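You operate a simulated robot arm through the tools that you are given. There is no shell and no other tool.

You are at the controls of a simulated robot arm. One attempt, no reset.

## Task
Put things in order on the top of the folding table. At the end: the orange beaker stands where the grey red-knob basket stood; the purple beaker is in the teal bucket; the grey red-knob basket stands where the purple beaker stood; the clear sample beaker is on the brown tall carton; whatever was shut is shut again. Leave all else as you found it, and nothing knocked over. Set down upright: sample beaker.

The check looks at the end state, three seconds after you hand in, the way a careful person would. Anything else that was tipped, shoved, dropped, spilled or broken makes it a failure.

## Robot
A 6-joint arm with a two-finger parallel gripper, fixed in place. Base frame: the origin is at the foot of the arm, x ahead of it, y to its left, z up; the work surface is at about z = 0. Units: m, rad, N and s.
With the tool pointing down near the work surface it reaches from about 0.14 to 0.58 m from the base axis. Its first joint turns from -1.152 to 1.152 rad. Payload 2.1 kg.
The TCP is the grasp point between the finger pads, 0.03 m short of the fingertips. In the tool frame z runs along the fingers and y along their closing line. The gripper opens to 0.094 m. The fingers are 0.028 m wide and 0.01 m thick; the gripper's body (0.05 by 0.096 m) begins 0.055 m behind the TCP.
Orientation is that of the tool frame in the base frame, as a unit quaternion [x, y, z, w]. With the fingers straight down and closing along the base's y, the tool's x points along the base's -x, its y along +y and its z along -z.

## Interface
- The arm moves only by the tool send_rows. Its argument "moves" is text: rows parted by semicolons, each of 7 numbers parted by spaces: the finger opening in m, from 0 to 0.094, then the shift along the tool's x, y, z in m, then the turn, a rotation vector about the tool's x, y, z in rad. In form: claw dx dy dz rx ry rz; .... A call has 1 to 20 rows; each row is the pose to reach, as a shift and turn from the pose commanded when the call began, along the tool's axes at that moment. A row lasts 0.2 s, in which the tool goes at most 0.05 m and 0.15 rad; a call with a longer step from one row to the next is refused whole, and so is a gripper value outside its range. A pose out of reach is approached as far as the arm can. The call stops where the force on the tool passes 40 N (or 10 N more than at its start, if that is more) or the arm is blocked; 0.2 s more then pass. Each finger travels about 0.072 m/s and halts on what it meets, pressing with about 21 N; the grip force reading is that of the motor and also rises with nothing between the fingers. The clock runs only during rows and for 0.2 s after the last one: add rows that repeat a pose to give the fingers time. The reply holds the time, the measured pose of the TCP, the force on the tool along the base axes, the opening and the grip force, in the units named above and with some noise, with the torque about the TCP (base axes, N m) and any sound that the robot's microphone picked up.
- Cameras (640 x 400 px; columns grow to the right, rows downward): "scene" is fixed at [0.0674, -0.3927, 0.4726]; the picture's right is [0.59, -0.81, 0.00], its down [-0.54, -0.39, -0.75] and it looks along [0.60, 0.44, -0.66] (base axes); focal length 214 px, centre (320, 200). "wrist" rides on the gripper at [0.076, 0.014, -0.102] in the tool frame; the picture's right is [-0.18, 0.98, 0.00], its down [-0.75, -0.14, -0.64] and it looks along [-0.63, -0.12, 0.77] (tool axes); focal length 243 px, centre (320, 200). There is no depth. A picture from a camera that has moved, and an enlarged one, comes with that camera's place and axes in the base frame and with its lens.
- camera(camera): a new picture of that camera. It takes no simulated time.
- inspect(camera, box): a new picture of the part [left, top, right, bottom] of that camera's present view, enlarged. It takes no simulated time.
- hand_in(): hands the job in; it is judged then, once.

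Places have to be worked out from the pictures, the camera data and where the tool is seen. Open the gripper and draw the arm clear of the work before you hand the job in, unless the task says otherwise.

The tools are called after "Emit:" as name(argument=value, ...) on one line, values as JSON. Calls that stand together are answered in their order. send_rows: Moves the arm, as the interface text tells. Its arguments: {"type":"object","properties":{"moves":{"type":"string"}},"required":["moves"]} The other tools are called the same way: camera (camera) takes a picture; inspect (camera, box) takes an enlarged picture of a part of a camera's view; hand_in () hands the job in.

At the start:

```text
t: 0.0
tcp_pos: [0.2969, 0.1107, 0.3681]
ee_rot: [-0.001, 1.0, 0.0, 0.0]
wrist_force: [-0.4, 0.3, -0.1]
torque: [0.0, -0.01, 0.0]
width: 0.0942
grip_force: 0.0
```

scene: 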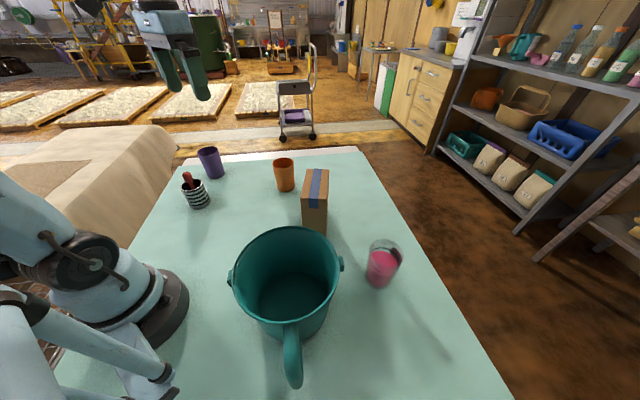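
wrist: 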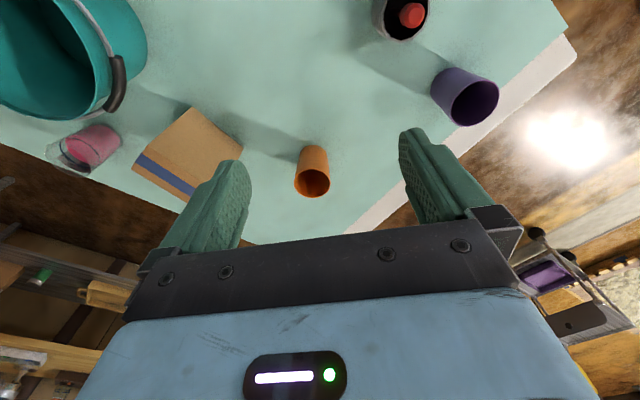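

I start by taking enlarged views of the table to locate each object and check what they hold.

Emit:
inspect(camera="scene", box=[160, 130, 340, 242])

Emit:
inspect(camera="scene", box=[210, 200, 430, 390])

Emit:
inspect(camera="wrist", box=[0, 0, 320, 200])

Emit:
inspect(camera="wrist", box=[280, 0, 600, 200])

```text
3.56 times, centred on (250, 186) of scene
camera zoom: at [0.0674, -0.3927, 0.4726], right [0.59, -0.81, 0.0], down [-0.54, -0.39, -0.75], along [0.6, 0.44, -0.66], focal length 763 px, centre (569, 250)
```

zoom: 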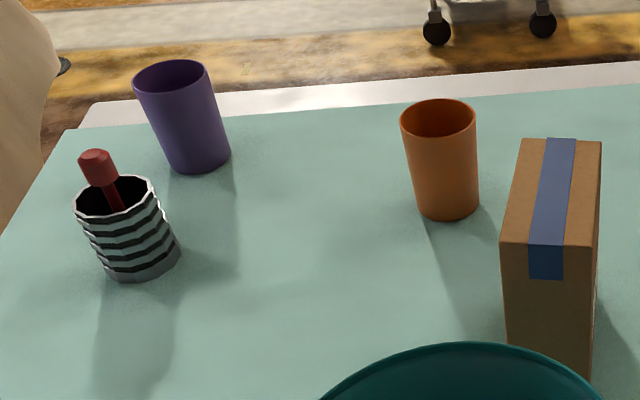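

```text
2.11 times, centred on (320, 295) of scene
camera zoom: at [0.0674, -0.3927, 0.4726], right [0.59, -0.81, 0.0], down [-0.54, -0.39, -0.75], along [0.6, 0.44, -0.66], focal length 452 px, centre (320, 0)
```

zoom: 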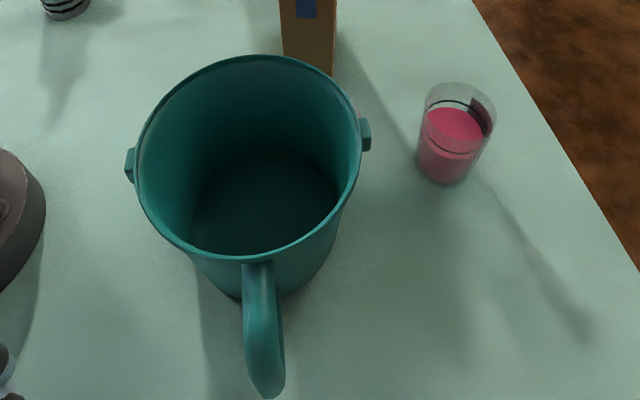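

```text
2.00 times, centred on (160, 100) of wrist
camera zoom: at [0.221, 0.1242, 0.4711], right [0.18, 0.98, 0.0], down [0.75, -0.14, 0.64], along [0.63, -0.12, -0.77], focal length 485 px, centre (640, 400)
```

zoom: 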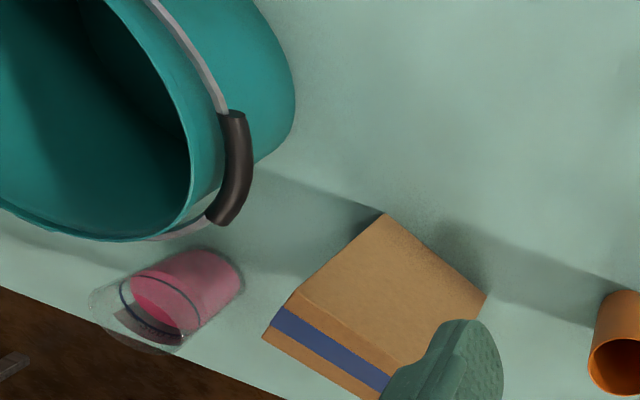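

```text
2.00 times, centred on (440, 100) of wrist
camera zoom: at [0.221, 0.1242, 0.4711], right [0.18, 0.98, 0.0], down [0.75, -0.14, 0.64], along [0.63, -0.12, -0.77], focal length 485 px, centre (80, 400)
```

zoom: 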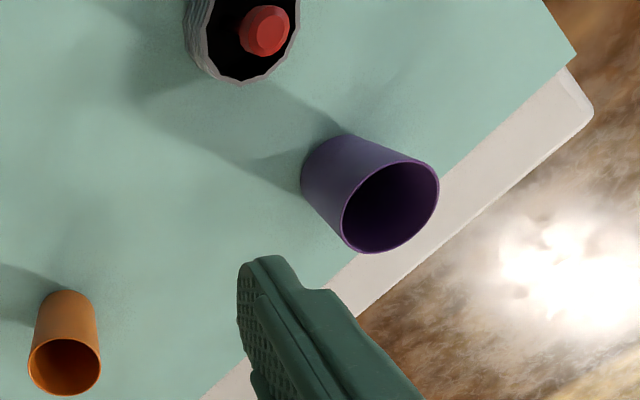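

The scene view shows beakers at roughly purple (0.39, 0.34), orange (0.48, 0.06), basket (0.26, 0.23), the sample beaker near (0.35, -0.36), the carton centre near (0.41, -0.13) and the bucket near (0.18, -0.24). I take tighter zooms to refine the sizes and heights before moving.

Emit:
inspect(camera="scene", box=[340, 225, 420, 295])

Emit:
inspect(camera="scene", box=[170, 135, 240, 215])

Emit:
inspect(camera="scene", box=[260, 145, 345, 240])

Emit:
inspect(camera="scene", box=[215, 215, 355, 395])

```text
5.71 times, centred on (380, 260) of scene
camera zoom: at [0.0674, -0.3927, 0.4726], right [0.59, -0.81, 0.0], down [-0.54, -0.39, -0.75], along [0.6, 0.44, -0.66], focal length 1226 px, centre (-23, -143)
```

zoom: 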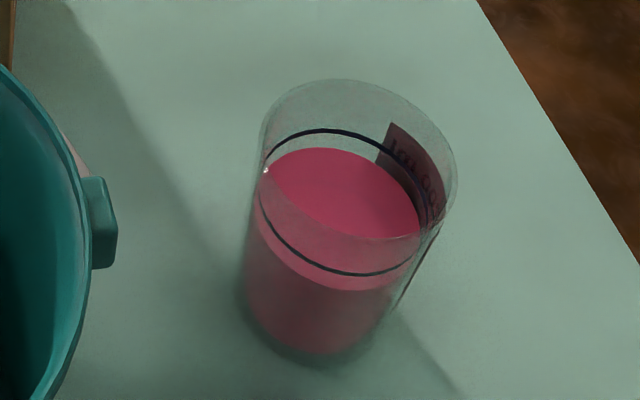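

```text
5.00 times, centred on (205, 175) of scene
camera zoom: at [0.0674, -0.3927, 0.4726], right [0.59, -0.81, 0.0], down [-0.54, -0.39, -0.75], along [0.6, 0.44, -0.66], focal length 1072 px, centre (895, 325)
```

zoom: 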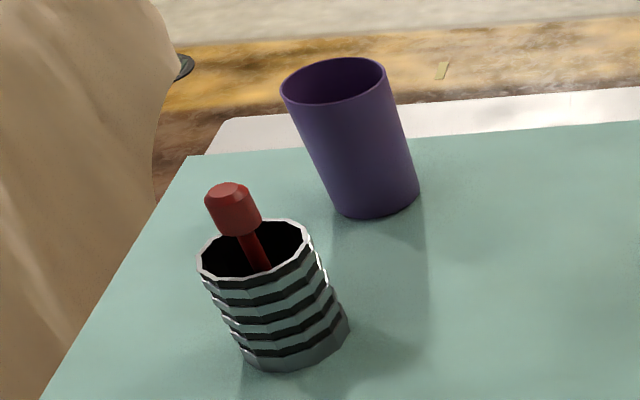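

```text
4.21 times, centred on (302, 192) of scene
camera zoom: at [0.0674, -0.3927, 0.4726], right [0.59, -0.81, 0.0], down [-0.54, -0.39, -0.75], along [0.6, 0.44, -0.66], focal length 903 px, centre (394, 232)
```

zoom: 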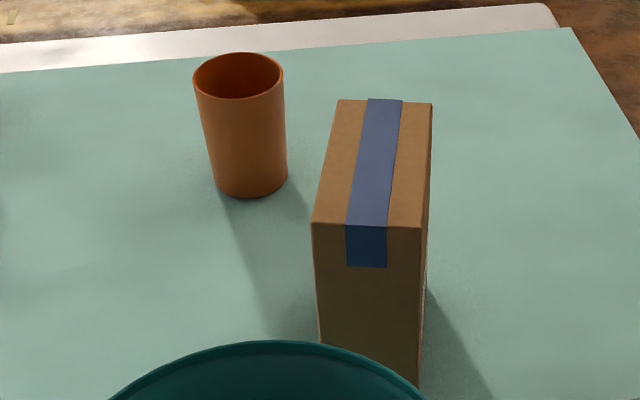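

```text
2.22 times, centred on (285, 305) of scene
camera zoom: at [0.0674, -0.3927, 0.4726], right [0.59, -0.81, 0.0], down [-0.54, -0.39, -0.75], along [0.6, 0.44, -0.66], focal length 477 px, centre (398, -33)
```

zoom: 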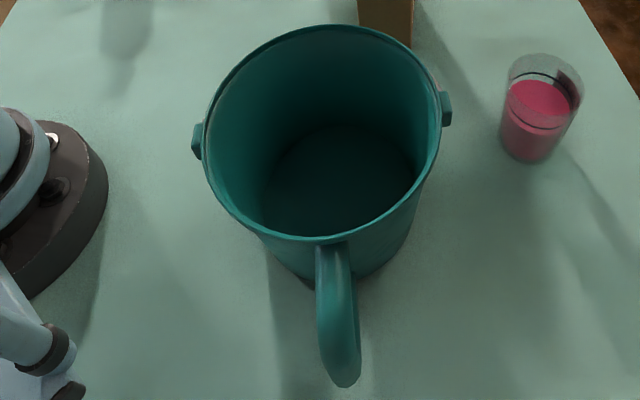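

The purple rim triangulates to about (0.385, 0.334, 0.095) from both cameras. I move above it at z≈0.25 with the fingers open, to check alignment with the wrist camera.

Emit:
send_rows(moves="0.094 -0.015 0.037 0.020 0 0 0; 0.094 -0.030 0.075 0.040 0 0 0; 0.094 -0.045 0.112 0.060 0 0 0; 0.094 -0.060 0.150 0.080 0 0 0; 0.094 -0.075 0.187 0.100 0 0 0; 0.094 -0.088 0.223 0.118 0 0 0; 0.094 -0.088 0.223 0.118 0 0 0")

Emit:
camera(camera="wrist")

Emit:
camera(camera="scene")

```text
t: 1.6
tcp_pos: [0.3842, 0.3318, 0.2515]
ee_rot: [0.0, 1.0, 0.0, 0.0]
wrist_force: [-0.1, 0.0, 0.5]
torque: [-0.04, -0.02, 0.03]
width: 0.0943
grip_force: 0.0
```

```text
taken
camera wrist: at [0.3083, 0.3463, 0.3542], right [0.18, 0.98, 0.0], down [0.75, -0.14, 0.64], along [0.63, -0.12, -0.77], focal length 243 px, centre (320, 200)
```

wrist: 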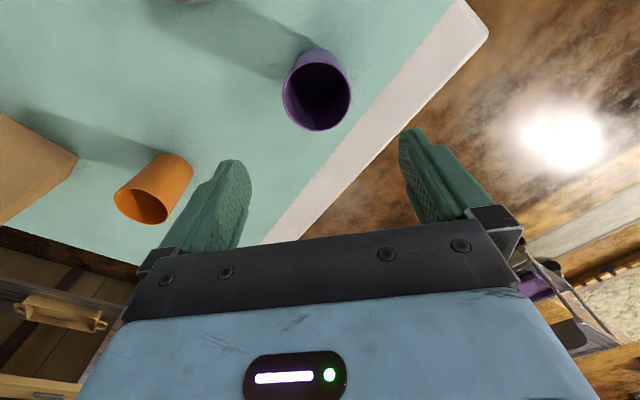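

```text
taken
```

scene: 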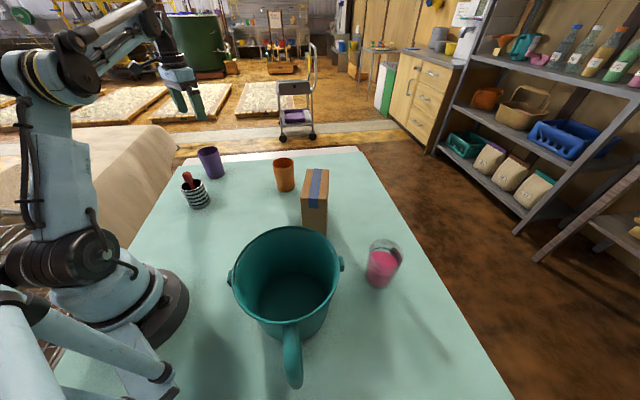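

Purple's rim sits near pixel (317, 92) of the wrist view, close to the line of the TCP. I zoom in for a precise fix on its rim and base.

Emit:
inspect(camera="wrist", box=[260, 30, 380, 140])

Emit:
inspect(camera="wrist", box=[100, 130, 220, 240])

```text
3.64 times, centred on (320, 85) of wrist
camera zoom: at [0.3083, 0.3463, 0.3542], right [0.18, 0.98, 0.0], down [0.75, -0.14, 0.64], along [0.63, -0.12, -0.77], focal length 882 px, centre (320, 618)
```

zoom: 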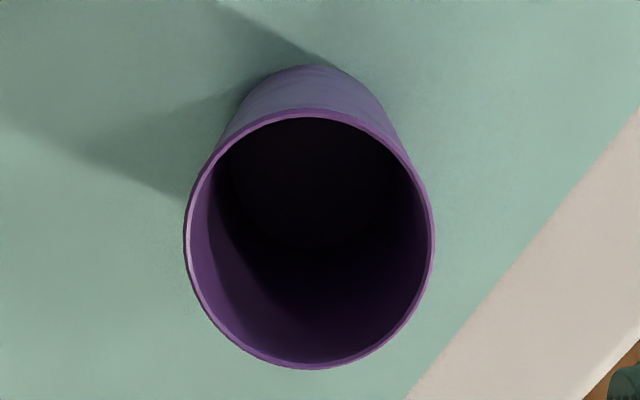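

```text
3.64 times, centred on (160, 185) of wrist
camera zoom: at [0.3083, 0.3463, 0.3542], right [0.18, 0.98, 0.0], down [0.75, -0.14, 0.64], along [0.63, -0.12, -0.77], focal length 882 px, centre (902, 254)
```

zoom: 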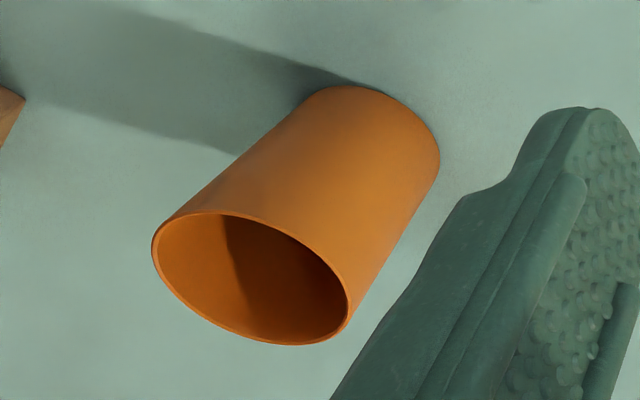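

Purple's rim centre comes out at about (0.385, 0.330), z≈0.096, and the TCP is already over it at (0.384, 0.332). I descend straight to z≈0.075 with the fingers open.

Emit:
send_rows(moves="0.094 0 0 0.035 0 0 0; 0.094 0 0 0.07 0 0 0; 0.094 0 0 0.105 0 0 0; 0.094 0 0 0.135 0 0 0; 0.094 0 0 0.16 0 0 0; 0.094 0 -0.001 0.177 0 0 0; 0.094 0 -0.001 0.177 0 0 0")

Emit:
camera(camera="wrist")

Emit:
inspect(camera="scene", box=[150, 90, 290, 220])

```text
t: 3.2
tcp_pos: [0.3848, 0.333, 0.0744]
ee_rot: [0.0, 1.0, 0.0, 0.0]
wrist_force: [-1.3, -0.3, -0.3]
torque: [-0.01, -0.02, 0.02]
width: 0.0944
grip_force: 0.1
```

```text
taken
camera wrist: at [0.309, 0.346, 0.1767], right [0.18, 0.98, 0.0], down [0.75, -0.14, 0.64], along [0.63, -0.12, -0.77], focal length 243 px, centre (320, 200)
```

wrist: 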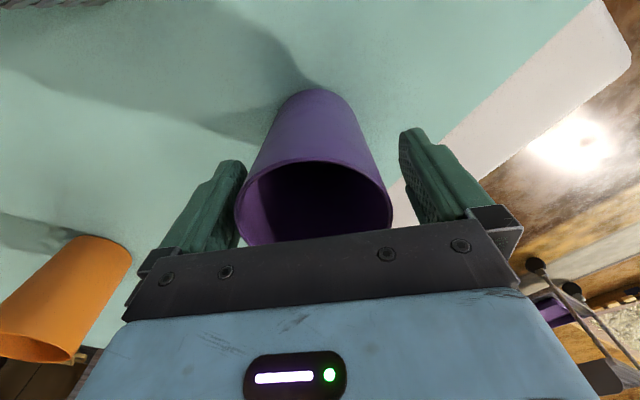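

```text
3.08 times, centred on (220, 155) of scene
camera zoom: at [0.0674, -0.3927, 0.4726], right [0.59, -0.81, 0.0], down [-0.54, -0.39, -0.75], along [0.6, 0.44, -0.66], focal length 660 px, centre (628, 338)
```

zoom: 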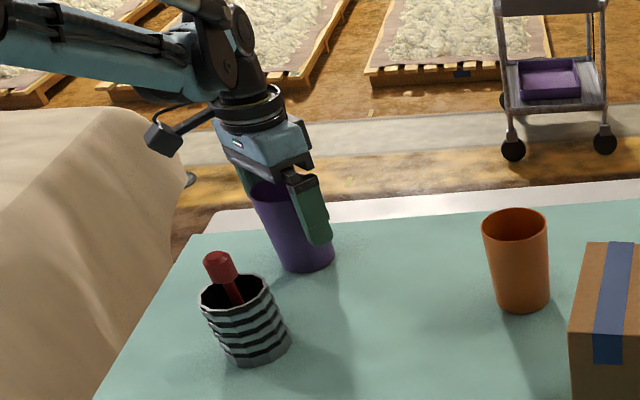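

The fingers straddle the purple beaker without touching it. I close the grip.

Emit:
send_rows(moves="0.08 0 -0.003 0.177 0 0 0; 0.07 0 -0.003 0.177 0 0 0; 0.05 0 -0.003 0.177 0 0 0; 0.03 0 -0.003 0.177 0 0 0; 0.02 0 -0.003 0.177 0 0 0")

```text
refused: row 1 steps farther than a row can; nothing moved
```

That was refused because shifts restart from the present pose. I resend the closing with zero descent.

Emit:
send_rows(moves="0.08 0 -0.002 0 0 0 0; 0.07 0 -0.002 0 0 0 0; 0.05 0 -0.002 0 0 0 0; 0.04 0 -0.002 0 0 0 0; 0.04 0 -0.002 0 0 0 0")

```text
t: 4.4
tcp_pos: [0.3855, 0.3287, 0.074]
ee_rot: [0.0, 1.0, 0.0, 0.0]
wrist_force: [-0.2, -0.5, 0.2]
torque: [0.0, 0.0, -0.01]
width: 0.0699
grip_force: 21.2
```

The grip holds at 0.070 m on the purple beaker at about (0.385, 0.330). I lift it straight up by 0.21 m.

Emit:
send_rows(moves="0.04 0 0 -0.02 0 0 0; 0.04 0 0 -0.05 0 0 0; 0.04 0 0 -0.09 0 0 0; 0.04 0 0 -0.13 0 0 0; 0.04 0 0 -0.17 0 0 0; 0.04 0 0 -0.21 0 0 0; 0.04 0 0 -0.21 0 0 0")

Emit:
camera(camera="wrist")

Emit:
camera(camera="scene")

```text
t: 6.0
tcp_pos: [0.3893, 0.3301, 0.2823]
ee_rot: [0.0, 1.0, 0.0, -0.001]
wrist_force: [-0.3, 0.0, -1.4]
torque: [0.0, 0.01, -0.02]
width: 0.0698
grip_force: 21.4
```

```text
taken
camera wrist: at [0.3125, 0.3442, 0.3861], right [0.18, 0.98, 0.0], down [0.75, -0.14, 0.64], along [0.63, -0.12, -0.77], focal length 243 px, centre (320, 200)
```

wrist: 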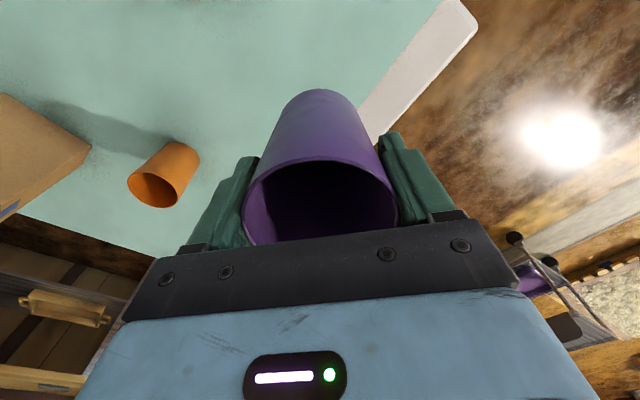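

```text
taken
```

scene: 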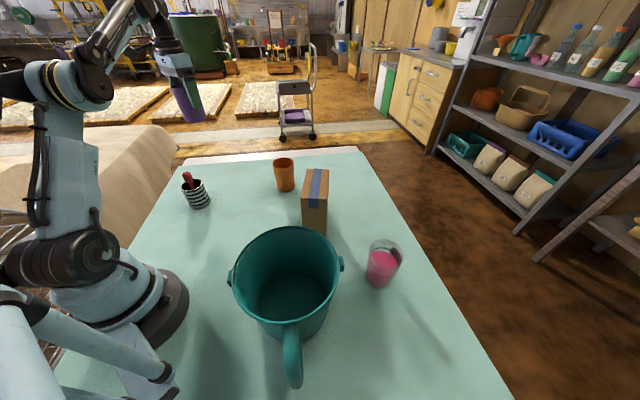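

The beaker is held and level. The bucket's rim centre works out at about (0.188, -0.236), rim z≈0.15 and diameter ≈0.175, so I carry the beaker over it with its base at z≈0.22.

Emit:
send_rows(moves="0.04 0.012 -0.035 -0.002 0 0 0; 0.04 0.025 -0.071 -0.004 0 0 0; 0.04 0.037 -0.106 -0.006 0 0 0; 0.04 0.049 -0.142 -0.008 0 0 0; 0.04 0.062 -0.177 -0.010 0 0 0; 0.04 0.074 -0.212 -0.012 0 0 0; 0.04 0.086 -0.248 -0.014 0 0 0; 0.04 0.098 -0.283 -0.016 0 0 0; 0.04 0.111 -0.318 -0.018 0 0 0; 0.04 0.123 -0.354 -0.018 0 0 0; 0.04 0.135 -0.389 -0.018 0 0 0; 0.04 0.148 -0.425 -0.018 0 0 0; 0.04 0.160 -0.460 -0.018 0 0 0; 0.04 0.172 -0.495 -0.018 0 0 0; 0.04 0.185 -0.531 -0.018 0 0 0; 0.04 0.197 -0.566 -0.018 0 0 0; 0.04 0.197 -0.566 -0.018 0 0 0")

Emit:
camera(camera="wrist")

Emit:
camera(camera="scene")

```text
t: 9.6
tcp_pos: [0.1896, -0.2347, 0.2997]
ee_rot: [0.0, 1.0, 0.001, 0.0]
wrist_force: [-0.1, -1.0, -0.7]
torque: [0.03, -0.03, 0.02]
width: 0.0699
grip_force: 21.4
```

```text
taken
camera wrist: at [0.1125, -0.2198, 0.4032], right [0.18, 0.98, 0.0], down [0.75, -0.14, 0.64], along [0.63, -0.12, -0.77], focal length 243 px, centre (320, 200)
```

wrist: 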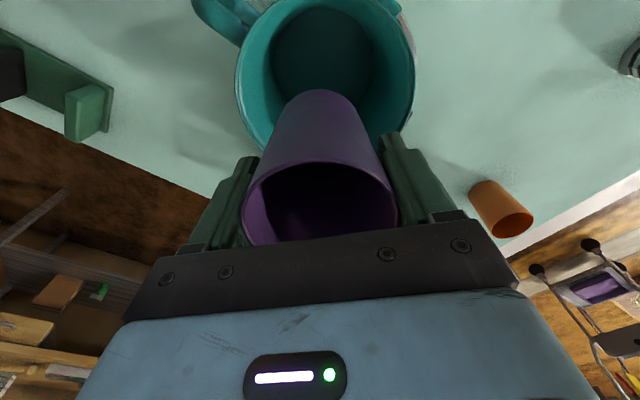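

```text
taken
```

scene: 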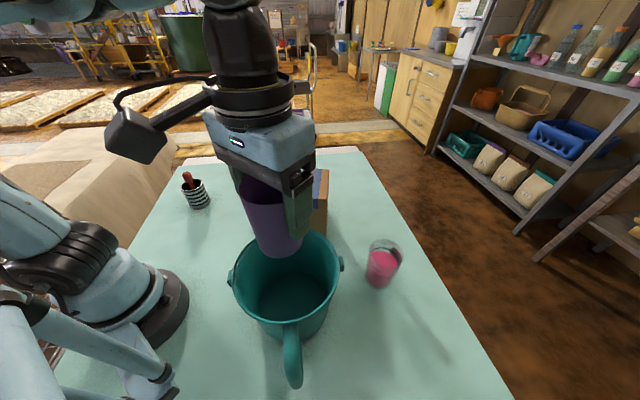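

The beaker hangs above the bucket opening. I zoom the wrist view for a finer fix on the bucket rim, and check the green object seen off to the left.

Emit:
inspect(camera="wrist", box=[190, 0, 450, 165])

Emit:
inspect(camera="wrist", box=[0, 0, 200, 160])

Emit:
inspect(camera="scene", box=[190, 150, 370, 395])

```text
2.42 times, centred on (320, 82) of wrist
camera zoom: at [0.1125, -0.2198, 0.4032], right [0.18, 0.98, 0.0], down [0.75, -0.14, 0.64], along [0.63, -0.12, -0.77], focal length 588 px, centre (320, 485)
```

zoom: 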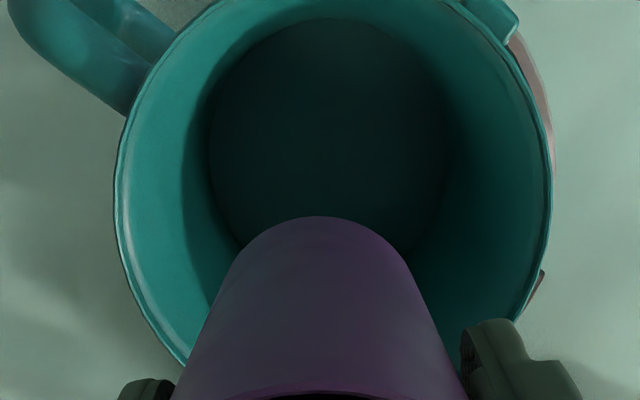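

```text
2.50 times, centred on (100, 80) of wrist
camera zoom: at [0.1125, -0.2198, 0.4032], right [0.18, 0.98, 0.0], down [0.75, -0.14, 0.64], along [0.63, -0.12, -0.77], focal length 606 px, centre (870, 500)
```

zoom: 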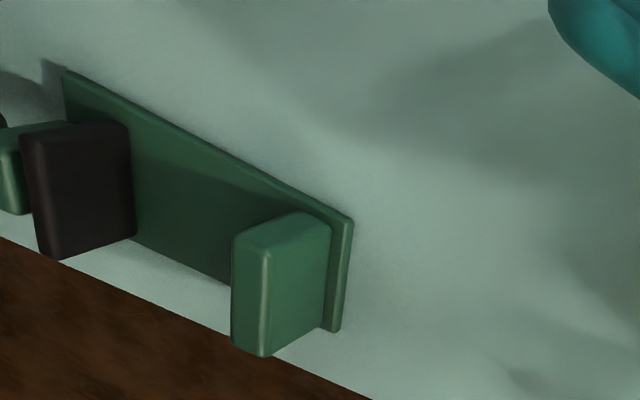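

```text
1.63 times, centred on (280, 272) of scene
camera zoom: at [0.0674, -0.3927, 0.4726], right [0.59, -0.81, 0.0], down [-0.54, -0.39, -0.75], along [0.6, 0.44, -0.66], focal length 350 px, centre (385, 82)
```

zoom: 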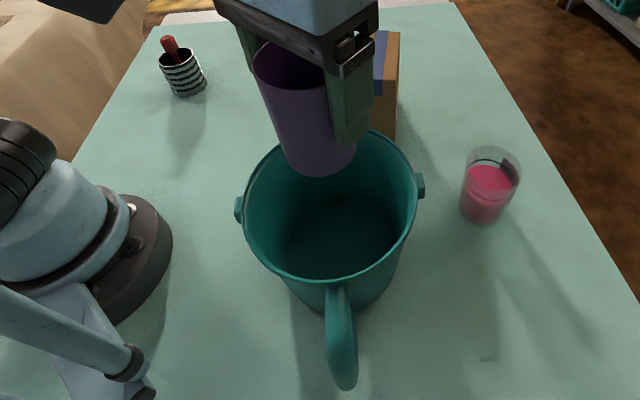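

Correcting for perspective, both cameras agree that the bucket centre is at about (0.193, -0.230). I shift over it and lower the beaker part of the way, so I can check clearance before going deep.

Emit:
send_rows(moves="0.04 -0.003 0.004 0.0 0 0 0; 0.04 -0.003 0.004 0.03 0 0 0; 0.04 -0.003 0.004 0.06 0 0 0; 0.04 -0.003 0.004 0.09 0 0 0; 0.04 -0.003 0.004 0.12 0 0 0; 0.04 -0.003 0.004 0.15 0 0 0; 0.04 -0.003 0.004 0.15 0 0 0")

Emit:
camera(camera="wrist")

Emit:
camera(camera="scene")

```text
t: 11.2
tcp_pos: [0.1889, -0.2321, 0.1511]
ee_rot: [0.0, 1.0, -0.001, -0.001]
wrist_force: [-0.2, -0.2, -1.2]
torque: [0.02, -0.03, -0.04]
width: 0.07
grip_force: 21.3
```

```text
taken
camera wrist: at [0.1141, -0.218, 0.2535], right [0.18, 0.98, 0.0], down [0.75, -0.14, 0.64], along [0.63, -0.12, -0.77], focal length 243 px, centre (320, 200)
```

wrist: 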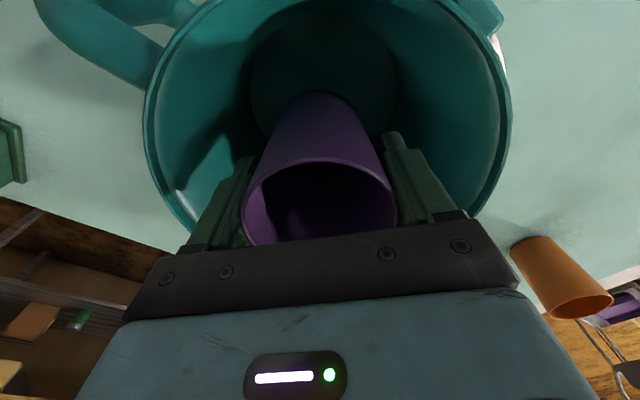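

```text
taken
```

scene: 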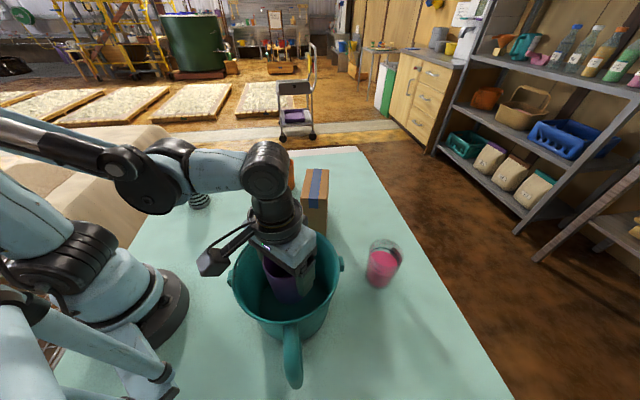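

The beaker is well inside the bucket with room all round. I lower it slowly the remaining distance until it nearly rests on the floor.

Emit:
send_rows(moves="0.04 -0.002 0 0.02 0 0 0; 0.04 -0.002 0 0.04 0 0 0; 0.04 -0.002 0 0.05 0 0 0; 0.04 -0.002 0 0.058 0 0 0; 0.04 -0.002 0 0.062 0 0 0; 0.04 -0.002 0 0.062 0 0 0")

Emit:
camera(camera="wrist")

Emit:
inspect(camera="scene", box=[190, 150, 370, 395])

```text
t: 12.6
tcp_pos: [0.1927, -0.233, 0.0878]
ee_rot: [-0.001, 1.0, 0.0, 0.0]
wrist_force: [0.0, -0.9, -0.3]
torque: [0.03, -0.01, 0.01]
width: 0.0699
grip_force: 20.6
```

```text
taken
camera wrist: at [0.1165, -0.2191, 0.1913], right [0.18, 0.98, 0.0], down [0.75, -0.14, 0.64], along [0.63, -0.12, -0.77], focal length 243 px, centre (320, 200)
```

wrist: 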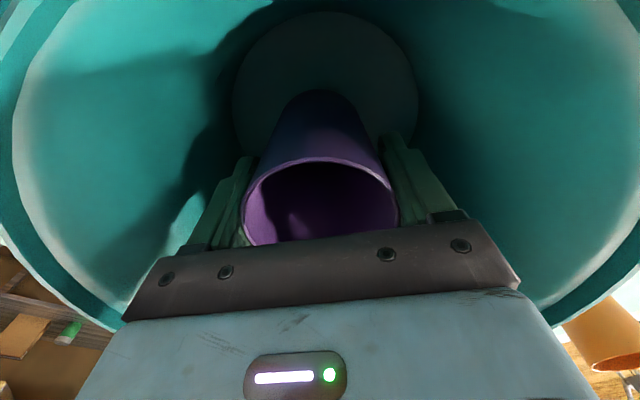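

```text
1.63 times, centred on (280, 272) of scene
camera zoom: at [0.0674, -0.3927, 0.4726], right [0.59, -0.81, 0.0], down [-0.54, -0.39, -0.75], along [0.6, 0.44, -0.66], focal length 350 px, centre (385, 82)
```

zoom: 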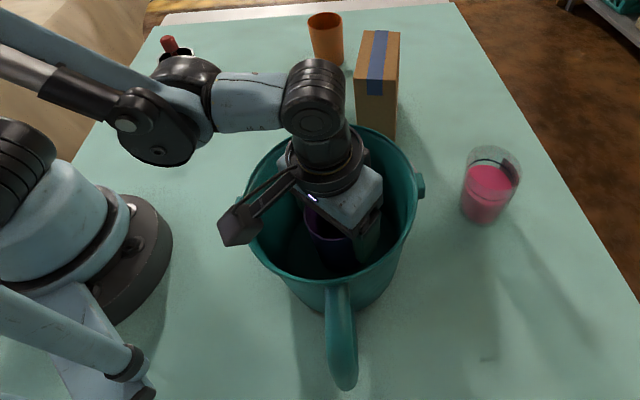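

There's no contact yet and the base should be about 1 cm above the bucket floor. I ease down in small steps.

Emit:
send_rows(moves="0.04 0 0 0.003 0 0 0; 0.04 0 0 0.005 0 0 0; 0.04 0 0 0.007 0 0 0; 0.04 0 0 0.007 0 0 0")

```text
t: 13.6
tcp_pos: [0.1934, -0.2332, 0.0811]
ee_rot: [0.0, 1.0, 0.0, 0.0]
wrist_force: [0.1, 0.1, -0.6]
torque: [0.01, -0.01, 0.0]
width: 0.07
grip_force: 20.9
```

Still no contact, with the base near z≈0.006. I ease down a few more millimetres and watch the force.

Emit:
send_rows(moves="0.04 0 0 0.002 0 0 0; 0.04 0 0 0.003 0 0 0; 0.04 0 0 0.003 0 0 0")

```text
t: 14.4
tcp_pos: [0.1939, -0.2336, 0.0772]
ee_rot: [-0.001, 1.0, 0.0, 0.001]
wrist_force: [-0.2, -0.3, -0.3]
torque: [0.0, -0.01, -0.04]
width: 0.0698
grip_force: 20.9
```

The base is within about 2–3 mm of the floor, so I release by opening the fingers in place.

Emit:
send_rows(moves="0.072 0 0 0.001 0 0 0; 0.078 0 0 0.001 0 0 0; 0.088 0 0 0.001 0 0 0; 0.092 0 0 0.001 0 0 0; 0.092 0 0 0.001 0 0 0")

Emit:
camera(camera="wrist")

```text
t: 15.6
tcp_pos: [0.1931, -0.2313, 0.0773]
ee_rot: [0.001, 1.0, 0.001, 0.0]
wrist_force: [-0.5, -0.4, -0.2]
torque: [0.01, 0.04, 0.01]
width: 0.092
grip_force: 0.0
```

```text
taken
camera wrist: at [0.117, -0.218, 0.181], right [0.18, 0.98, 0.0], down [0.75, -0.14, 0.64], along [0.63, -0.12, -0.77], focal length 243 px, centre (320, 200)
```

wrist: 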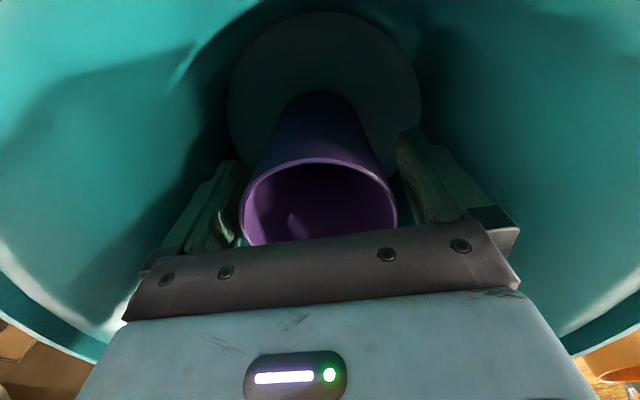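

The beaker stands free on the bucket floor between the open fingers. I raise the gripper straight up out of the bucket.

Emit:
send_rows(moves="0.092 0 0 -0.01 0 0 0; 0.092 0 0 -0.03 0 0 0; 0.092 0 0 -0.06 0 0 0; 0.092 0 0 -0.10 0 0 0; 0.092 0 0 -0.14 0 0 0; 0.092 0 0 -0.18 0 0 0; 0.092 0 0 -0.22 0 0 0; 0.092 0 0 -0.22 0 0 0")

Emit:
camera(camera="wrist")

Emit:
camera(camera="scene")

```text
t: 17.4
tcp_pos: [0.19, -0.2294, 0.2964]
ee_rot: [-0.001, 1.0, 0.0, 0.001]
wrist_force: [0.1, 0.5, 0.0]
torque: [0.03, -0.02, -0.01]
width: 0.0921
grip_force: 0.1
```

```text
taken
camera wrist: at [0.1137, -0.2153, 0.4005], right [0.18, 0.98, 0.0], down [0.75, -0.14, 0.64], along [0.63, -0.12, -0.77], focal length 243 px, centre (320, 200)
```

wrist: 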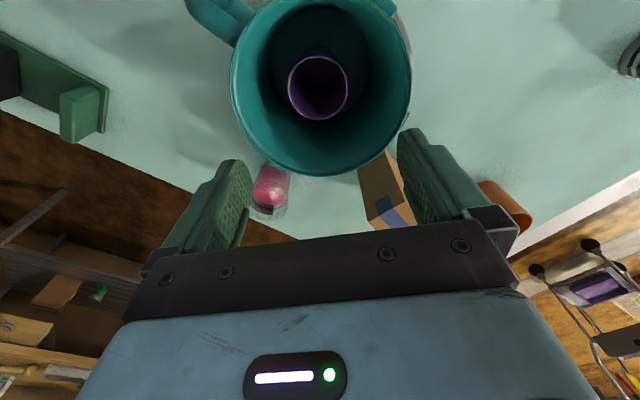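

```text
taken
```

scene: 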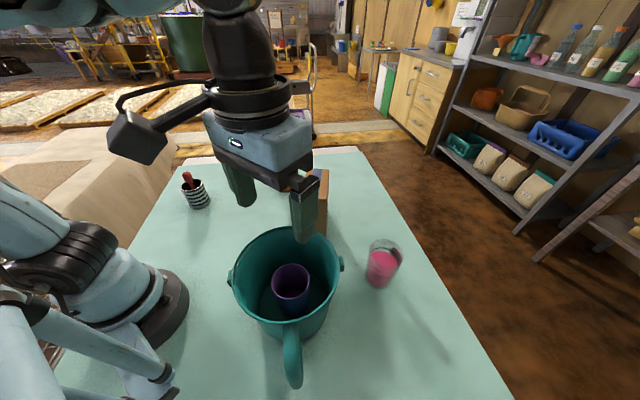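

Purple stands upright in the bucket and the bucket hasn't moved. Next is the basket at about (0.257, 0.231), so I fly above it at z≈0.28 for a look.

Emit:
send_rows(moves="0.094 -0.005 0.038 0.0 0 0 0; 0.094 -0.011 0.077 0.0 0 0 0; 0.094 -0.016 0.115 0.0 0 0 0; 0.094 -0.021 0.154 0.0 0 0 0; 0.094 -0.027 0.192 0.0 0 0 0; 0.094 -0.032 0.231 0 0 0 0; 0.094 -0.037 0.269 0 0 0 0; 0.094 -0.043 0.308 0 0 0 0; 0.094 -0.048 0.346 0 0 0 0; 0.094 -0.053 0.385 0 0 0 0; 0.094 -0.059 0.423 0.01 0 0 0; 0.094 -0.064 0.462 0.02 0 0 0; 0.094 -0.064 0.462 0.02 0 0 0")

Emit:
camera(camera="wrist")

Emit:
inspect(camera="wrist", box=[250, 20, 390, 150])

Emit:
camera(camera="scene")

```text
t: 20.2
tcp_pos: [0.2583, 0.2335, 0.277]
ee_rot: [0.0, 1.0, 0.0, 0.0]
wrist_force: [0.4, 0.3, -0.1]
torque: [0.0, 0.02, 0.02]
width: 0.0941
grip_force: 0.1
```

```text
taken
camera wrist: at [0.1825, 0.2484, 0.3805], right [0.18, 0.98, 0.0], down [0.75, -0.14, 0.64], along [0.63, -0.12, -0.77], focal length 243 px, centre (320, 200)
```

wrist: 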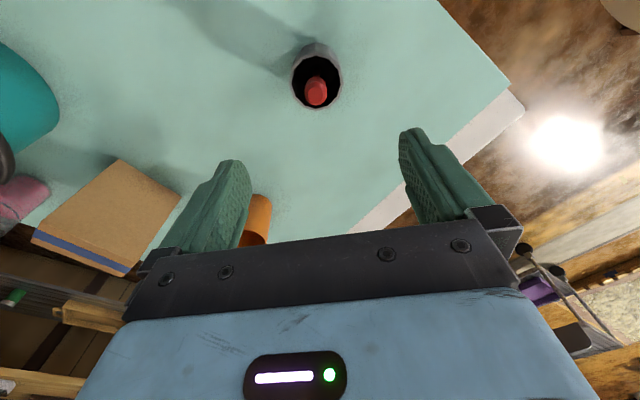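

```text
3.08 times, centred on (320, 85) of wrist
camera zoom: at [0.1825, 0.2484, 0.3805], right [0.18, 0.98, 0.0], down [0.75, -0.14, 0.64], along [0.63, -0.12, -0.77], focal length 746 px, centre (320, 554)
```

zoom: 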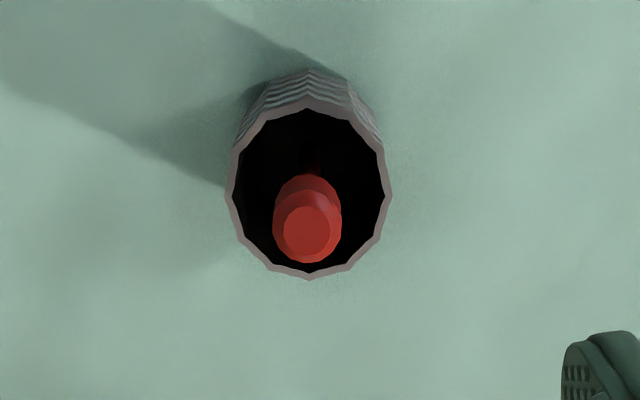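

```text
taken
```

scene: 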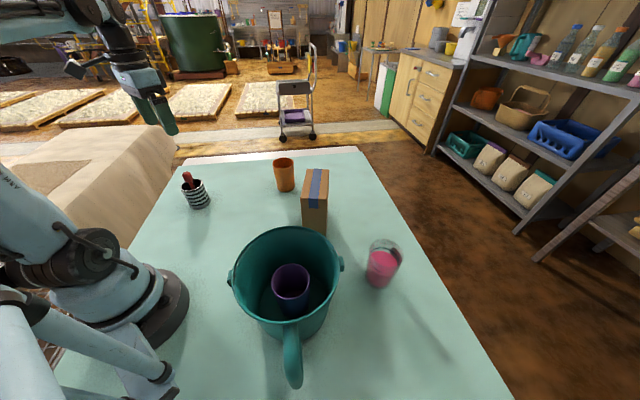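

The basket rim centre is at about (0.257, 0.230), z≈0.07, diameter ≈0.064, with a red knob standing at its centre up to z≈0.116. I descend over it but stop at z≈0.080, to check that the palm clears the knob.

Emit:
send_rows(moves="0.094 0 0 0.04 0 0 0; 0.094 0 0 0.08 0 0 0; 0.094 0 0 0.115 0 0 0; 0.094 0 0 0.145 0 0 0; 0.094 0 0 0.17 0 0 0; 0.094 0 0 0.188 0 0 0; 0.094 0 0 0.198 0 0 0; 0.094 0 0 0.198 0 0 0")

Emit:
camera(camera="wrist")

Emit:
inspect(camera="scene", box=[150, 110, 250, 220])

```text
t: 22.0
tcp_pos: [0.2586, 0.2307, 0.0778]
ee_rot: [0.0, 1.0, 0.0, 0.0]
wrist_force: [0.0, -0.5, 1.1]
torque: [0.0, -0.01, -0.03]
width: 0.0939
grip_force: 0.1
```

```text
taken
camera wrist: at [0.1822, 0.2446, 0.1821], right [0.18, 0.98, 0.0], down [0.75, -0.14, 0.64], along [0.63, -0.12, -0.77], focal length 243 px, centre (320, 200)
```

wrist: 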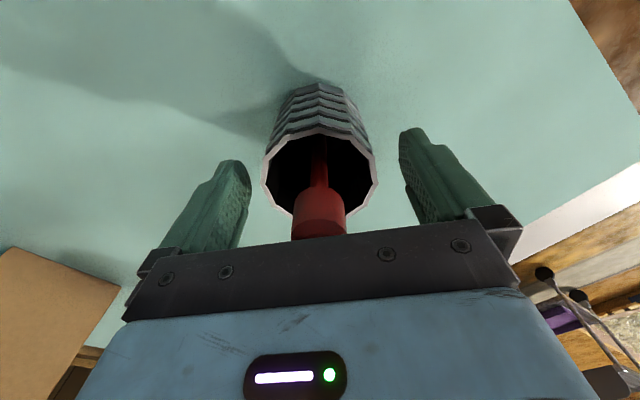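

```text
3.64 times, centred on (200, 165) of scene
camera zoom: at [0.0674, -0.3927, 0.4726], right [0.59, -0.81, 0.0], down [-0.54, -0.39, -0.75], along [0.6, 0.44, -0.66], focal length 780 px, centre (756, 327)
```

zoom: 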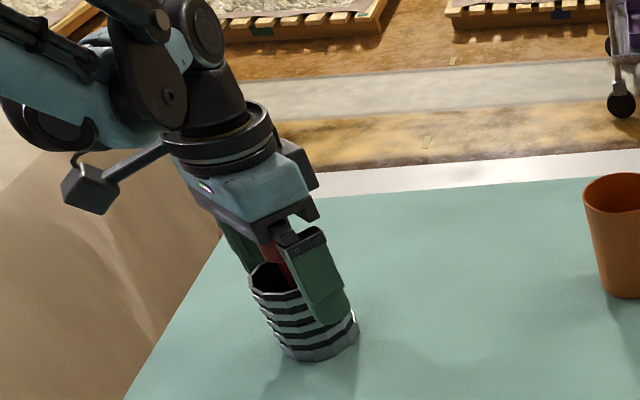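

The knob still clears the palm by about 2 cm and the basket is centred between the fingers. I go down 8 mm more and close gently.

Emit:
send_rows(moves="0.094 0 0 0.004 0 0 0; 0.094 0 0 0.008 0 0 0; 0.080 0 0 0.008 0 0 0; 0.066 0 0 0.008 0 0 0; 0.050 0 0 0.008 0 0 0; 0.04 0 0 0.008 0 0 0; 0.04 0 0 0.008 0 0 0")

Emit:
camera(camera="wrist")

Emit:
inspect(camera="scene", box=[150, 110, 250, 220])

```text
t: 23.6
tcp_pos: [0.2588, 0.2299, 0.0716]
ee_rot: [0.0, 1.0, 0.001, 0.0]
wrist_force: [-0.6, 0.9, 0.6]
torque: [-0.02, 0.02, -0.02]
width: 0.0614
grip_force: 20.9
```

```text
taken
camera wrist: at [0.182, 0.2443, 0.1743], right [0.18, 0.98, 0.0], down [0.75, -0.14, 0.64], along [0.63, -0.12, -0.77], focal length 243 px, centre (320, 200)
```

wrist: 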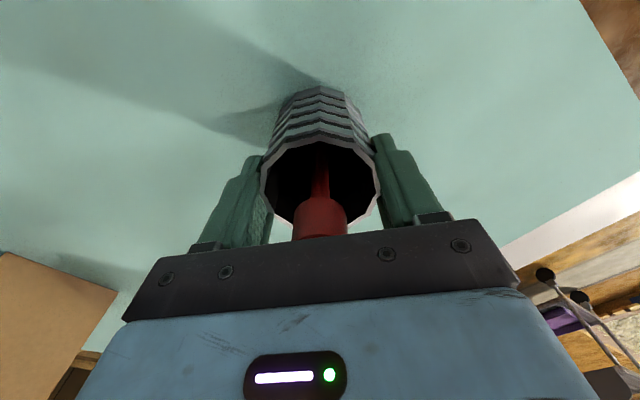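

```text
3.64 times, centred on (200, 165) of scene
camera zoom: at [0.0674, -0.3927, 0.4726], right [0.59, -0.81, 0.0], down [-0.54, -0.39, -0.75], along [0.6, 0.44, -0.66], focal length 780 px, centre (756, 327)
```

zoom: 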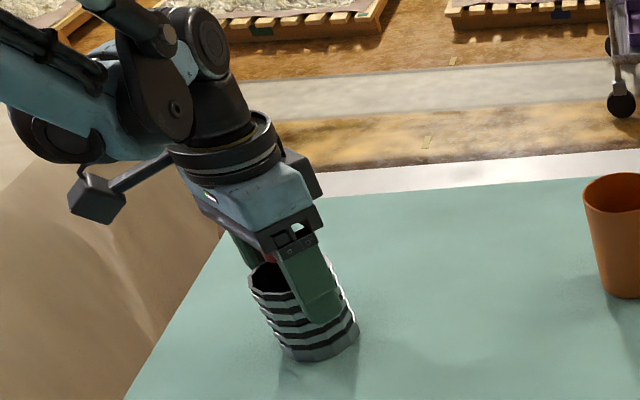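

The grip is firm at 0.0614 m. I lift the basket slowly and check that it comes up whole and level.

Emit:
send_rows(moves="0.04 0 0 -0.005 0 0 0; 0.04 0 0 -0.015 0 0 0; 0.04 0 0 -0.03 0 0 0; 0.04 0 0 -0.05 0 0 0; 0.04 0 0 -0.07 0 0 0; 0.04 0 0 -0.07 0 0 0")

Emit:
camera(camera="wrist")

Emit:
inspect(camera="scene", box=[140, 80, 260, 220])

```text
t: 25.0
tcp_pos: [0.2564, 0.2302, 0.1424]
ee_rot: [0.0, 1.0, 0.0, 0.0]
wrist_force: [-0.2, 0.1, -1.6]
torque: [0.02, 0.01, -0.04]
width: 0.0612
grip_force: 21.2
```

```text
taken
camera wrist: at [0.1802, 0.2459, 0.2461], right [0.18, 0.98, 0.0], down [0.75, -0.14, 0.64], along [0.63, -0.12, -0.77], focal length 243 px, centre (320, 200)
```

wrist: 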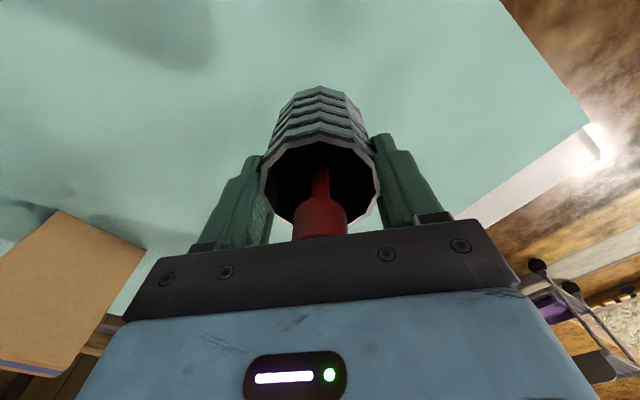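

```text
2.86 times, centred on (200, 150) of scene
camera zoom: at [0.0674, -0.3927, 0.4726], right [0.59, -0.81, 0.0], down [-0.54, -0.39, -0.75], along [0.6, 0.44, -0.66], focal length 613 px, centre (663, 343)
```

zoom: 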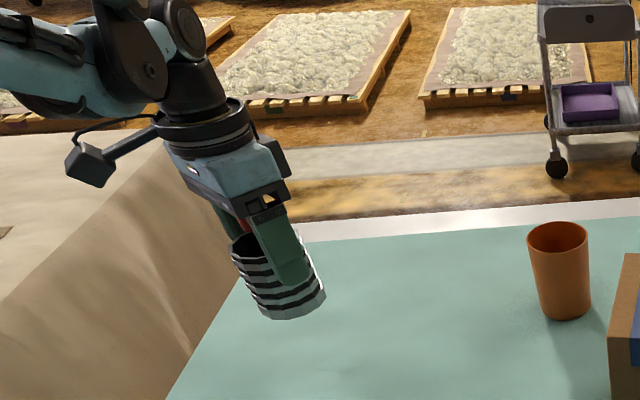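

The basket hangs level with its knob in place. I carry it across to purple's old spot at (0.385, 0.331).

Emit:
send_rows(moves="0.04 -0.020 0.016 0 0 0 0; 0.04 -0.042 0.033 0 0 0 0; 0.04 -0.064 0.050 0 0 0 0; 0.04 -0.086 0.067 0 0 0 0; 0.04 -0.108 0.084 0 0 0 0; 0.04 -0.128 0.100 0 0 0 0; 0.04 -0.128 0.100 0 0 0 0; 0.04 -0.128 0.100 0.02 0 0 0; 0.04 -0.128 0.100 0.04 0 0 0; 0.04 -0.128 0.100 0.055 0 0 0; 0.04 -0.128 0.100 0.062 0 0 0; 0.04 -0.128 0.100 0.062 0 0 0")

Emit:
camera(camera="wrist")

Emit:
inspect(camera="scene", box=[150, 90, 270, 220])

```text
t: 27.6
tcp_pos: [0.3852, 0.3306, 0.0812]
ee_rot: [-0.001, 1.0, -0.001, 0.0]
wrist_force: [0.2, 0.0, -1.6]
torque: [0.03, 0.0, -0.03]
width: 0.0611
grip_force: 20.7
```

```text
taken
camera wrist: at [0.3102, 0.3448, 0.1835], right [0.18, 0.98, 0.0], down [0.75, -0.14, 0.64], along [0.63, -0.12, -0.77], focal length 243 px, centre (320, 200)
```

wrist: 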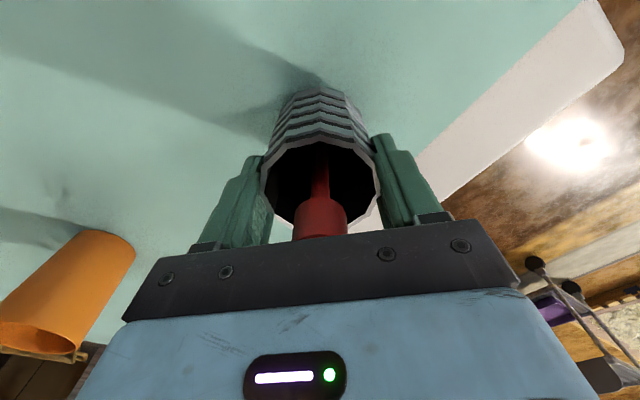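

```text
3.08 times, centred on (210, 155) of scene
camera zoom: at [0.0674, -0.3927, 0.4726], right [0.59, -0.81, 0.0], down [-0.54, -0.39, -0.75], along [0.6, 0.44, -0.66], focal length 660 px, centre (658, 338)
```

zoom: 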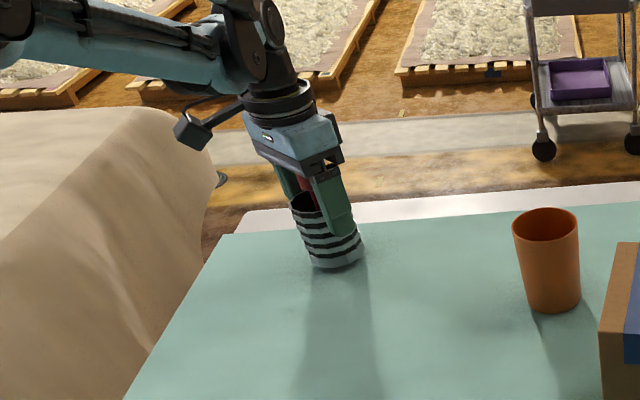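

The basket's base is about 8 mm above the table, over the spot. I set it down in small steps and watch the force.

Emit:
send_rows(moves="0.04 0 0 0.003 0 0 0; 0.04 0 0 0.006 0 0 0; 0.04 0 0 0.008 0 0 0; 0.04 0 0 0.008 0 0 0")

```text
t: 28.6
tcp_pos: [0.3854, 0.3299, 0.0727]
ee_rot: [0.0, 1.0, 0.0, 0.001]
wrist_force: [0.4, -0.3, -0.5]
torque: [0.01, 0.01, 0.03]
width: 0.0612
grip_force: 20.9
```

The load has shifted from -1.6 N to about -0.5 N, so the basket is touching down. I open the fingers in place.

Emit:
send_rows(moves="0.04 0 0 0.001 0 0 0; 0.064 0 0 0.001 0 0 0; 0.070 0 0 0.001 0 0 0; 0.080 0 0 0.001 0 0 0; 0.090 0 0 0.001 0 0 0; 0.094 0 0 0.001 0 0 0; 0.094 0 0 0.001 0 0 0")

Emit:
camera(camera="wrist")

Emit:
inspect(camera="scene", box=[150, 90, 270, 220])

```text
t: 30.2
tcp_pos: [0.3846, 0.3294, 0.0708]
ee_rot: [0.0, 1.0, 0.0, 0.0]
wrist_force: [0.7, 0.1, -0.1]
torque: [0.0, 0.0, 0.0]
width: 0.0939
grip_force: 0.1
```

```text
taken
camera wrist: at [0.3089, 0.3446, 0.1744], right [0.18, 0.98, 0.0], down [0.75, -0.14, 0.64], along [0.63, -0.12, -0.77], focal length 243 px, centre (320, 200)
```

wrist: 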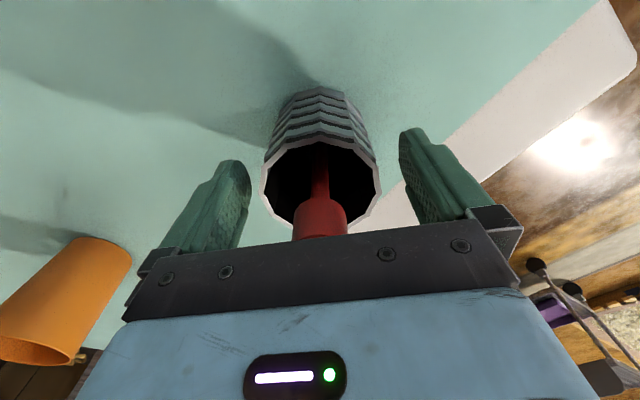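

```text
3.08 times, centred on (210, 155) of scene
camera zoom: at [0.0674, -0.3927, 0.4726], right [0.59, -0.81, 0.0], down [-0.54, -0.39, -0.75], along [0.6, 0.44, -0.66], focal length 660 px, centre (658, 338)
```

zoom: 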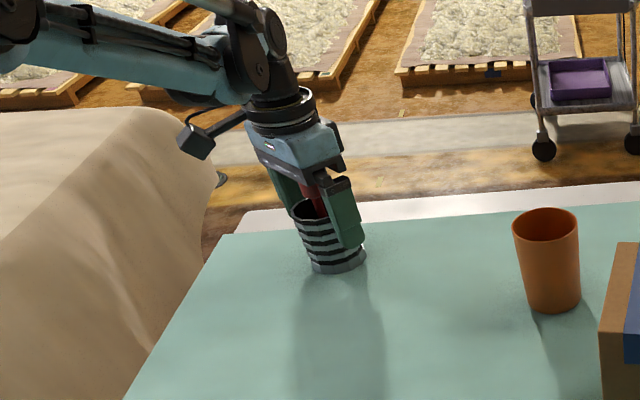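

The basket stands upright on purple's old spot with the fingers clear of it. I raise the gripper straight up and look.

Emit:
send_rows(moves="0.094 0 0 -0.01 0 0 0; 0.094 0 0 -0.03 0 0 0; 0.094 0 0 -0.06 0 0 0; 0.094 0 0 -0.10 0 0 0; 0.094 0 0 -0.14 0 0 0; 0.094 0 0 -0.18 0 0 0; 0.094 0 0 -0.18 0 0 0")

Emit:
inspect(camera="wrist", box=[260, 30, 380, 140])

Emit:
inspect(camera="scene", box=[170, 135, 240, 215])

```text
t: 31.8
tcp_pos: [0.3838, 0.3316, 0.2512]
ee_rot: [0.0, 1.0, 0.001, 0.001]
wrist_force: [-0.7, 0.1, 0.7]
torque: [-0.02, -0.02, 0.01]
width: 0.0938
grip_force: 0.2
```

```text
3.64 times, centred on (320, 85) of wrist
camera zoom: at [0.3082, 0.3457, 0.355], right [0.18, 0.98, 0.0], down [0.75, -0.14, 0.64], along [0.63, -0.12, -0.77], focal length 882 px, centre (320, 618)
```

zoom: 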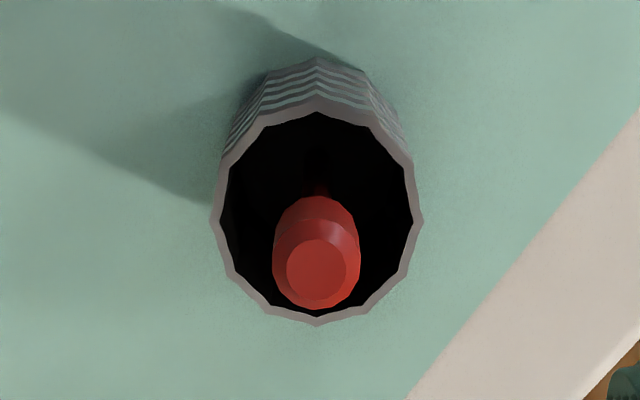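

```text
5.00 times, centred on (205, 175) of scene
camera zoom: at [0.0674, -0.3927, 0.4726], right [0.59, -0.81, 0.0], down [-0.54, -0.39, -0.75], along [0.6, 0.44, -0.66], focal length 1072 px, centre (895, 325)
```

zoom: 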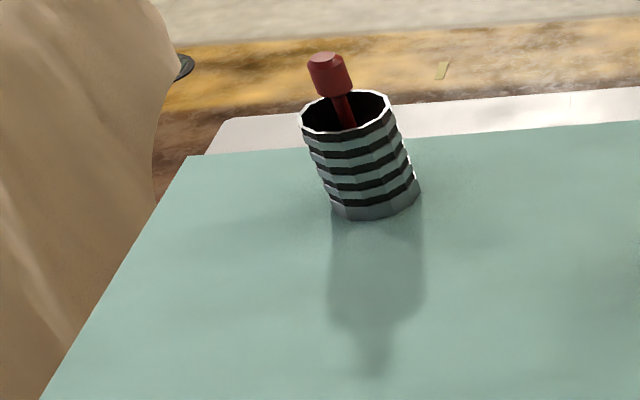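

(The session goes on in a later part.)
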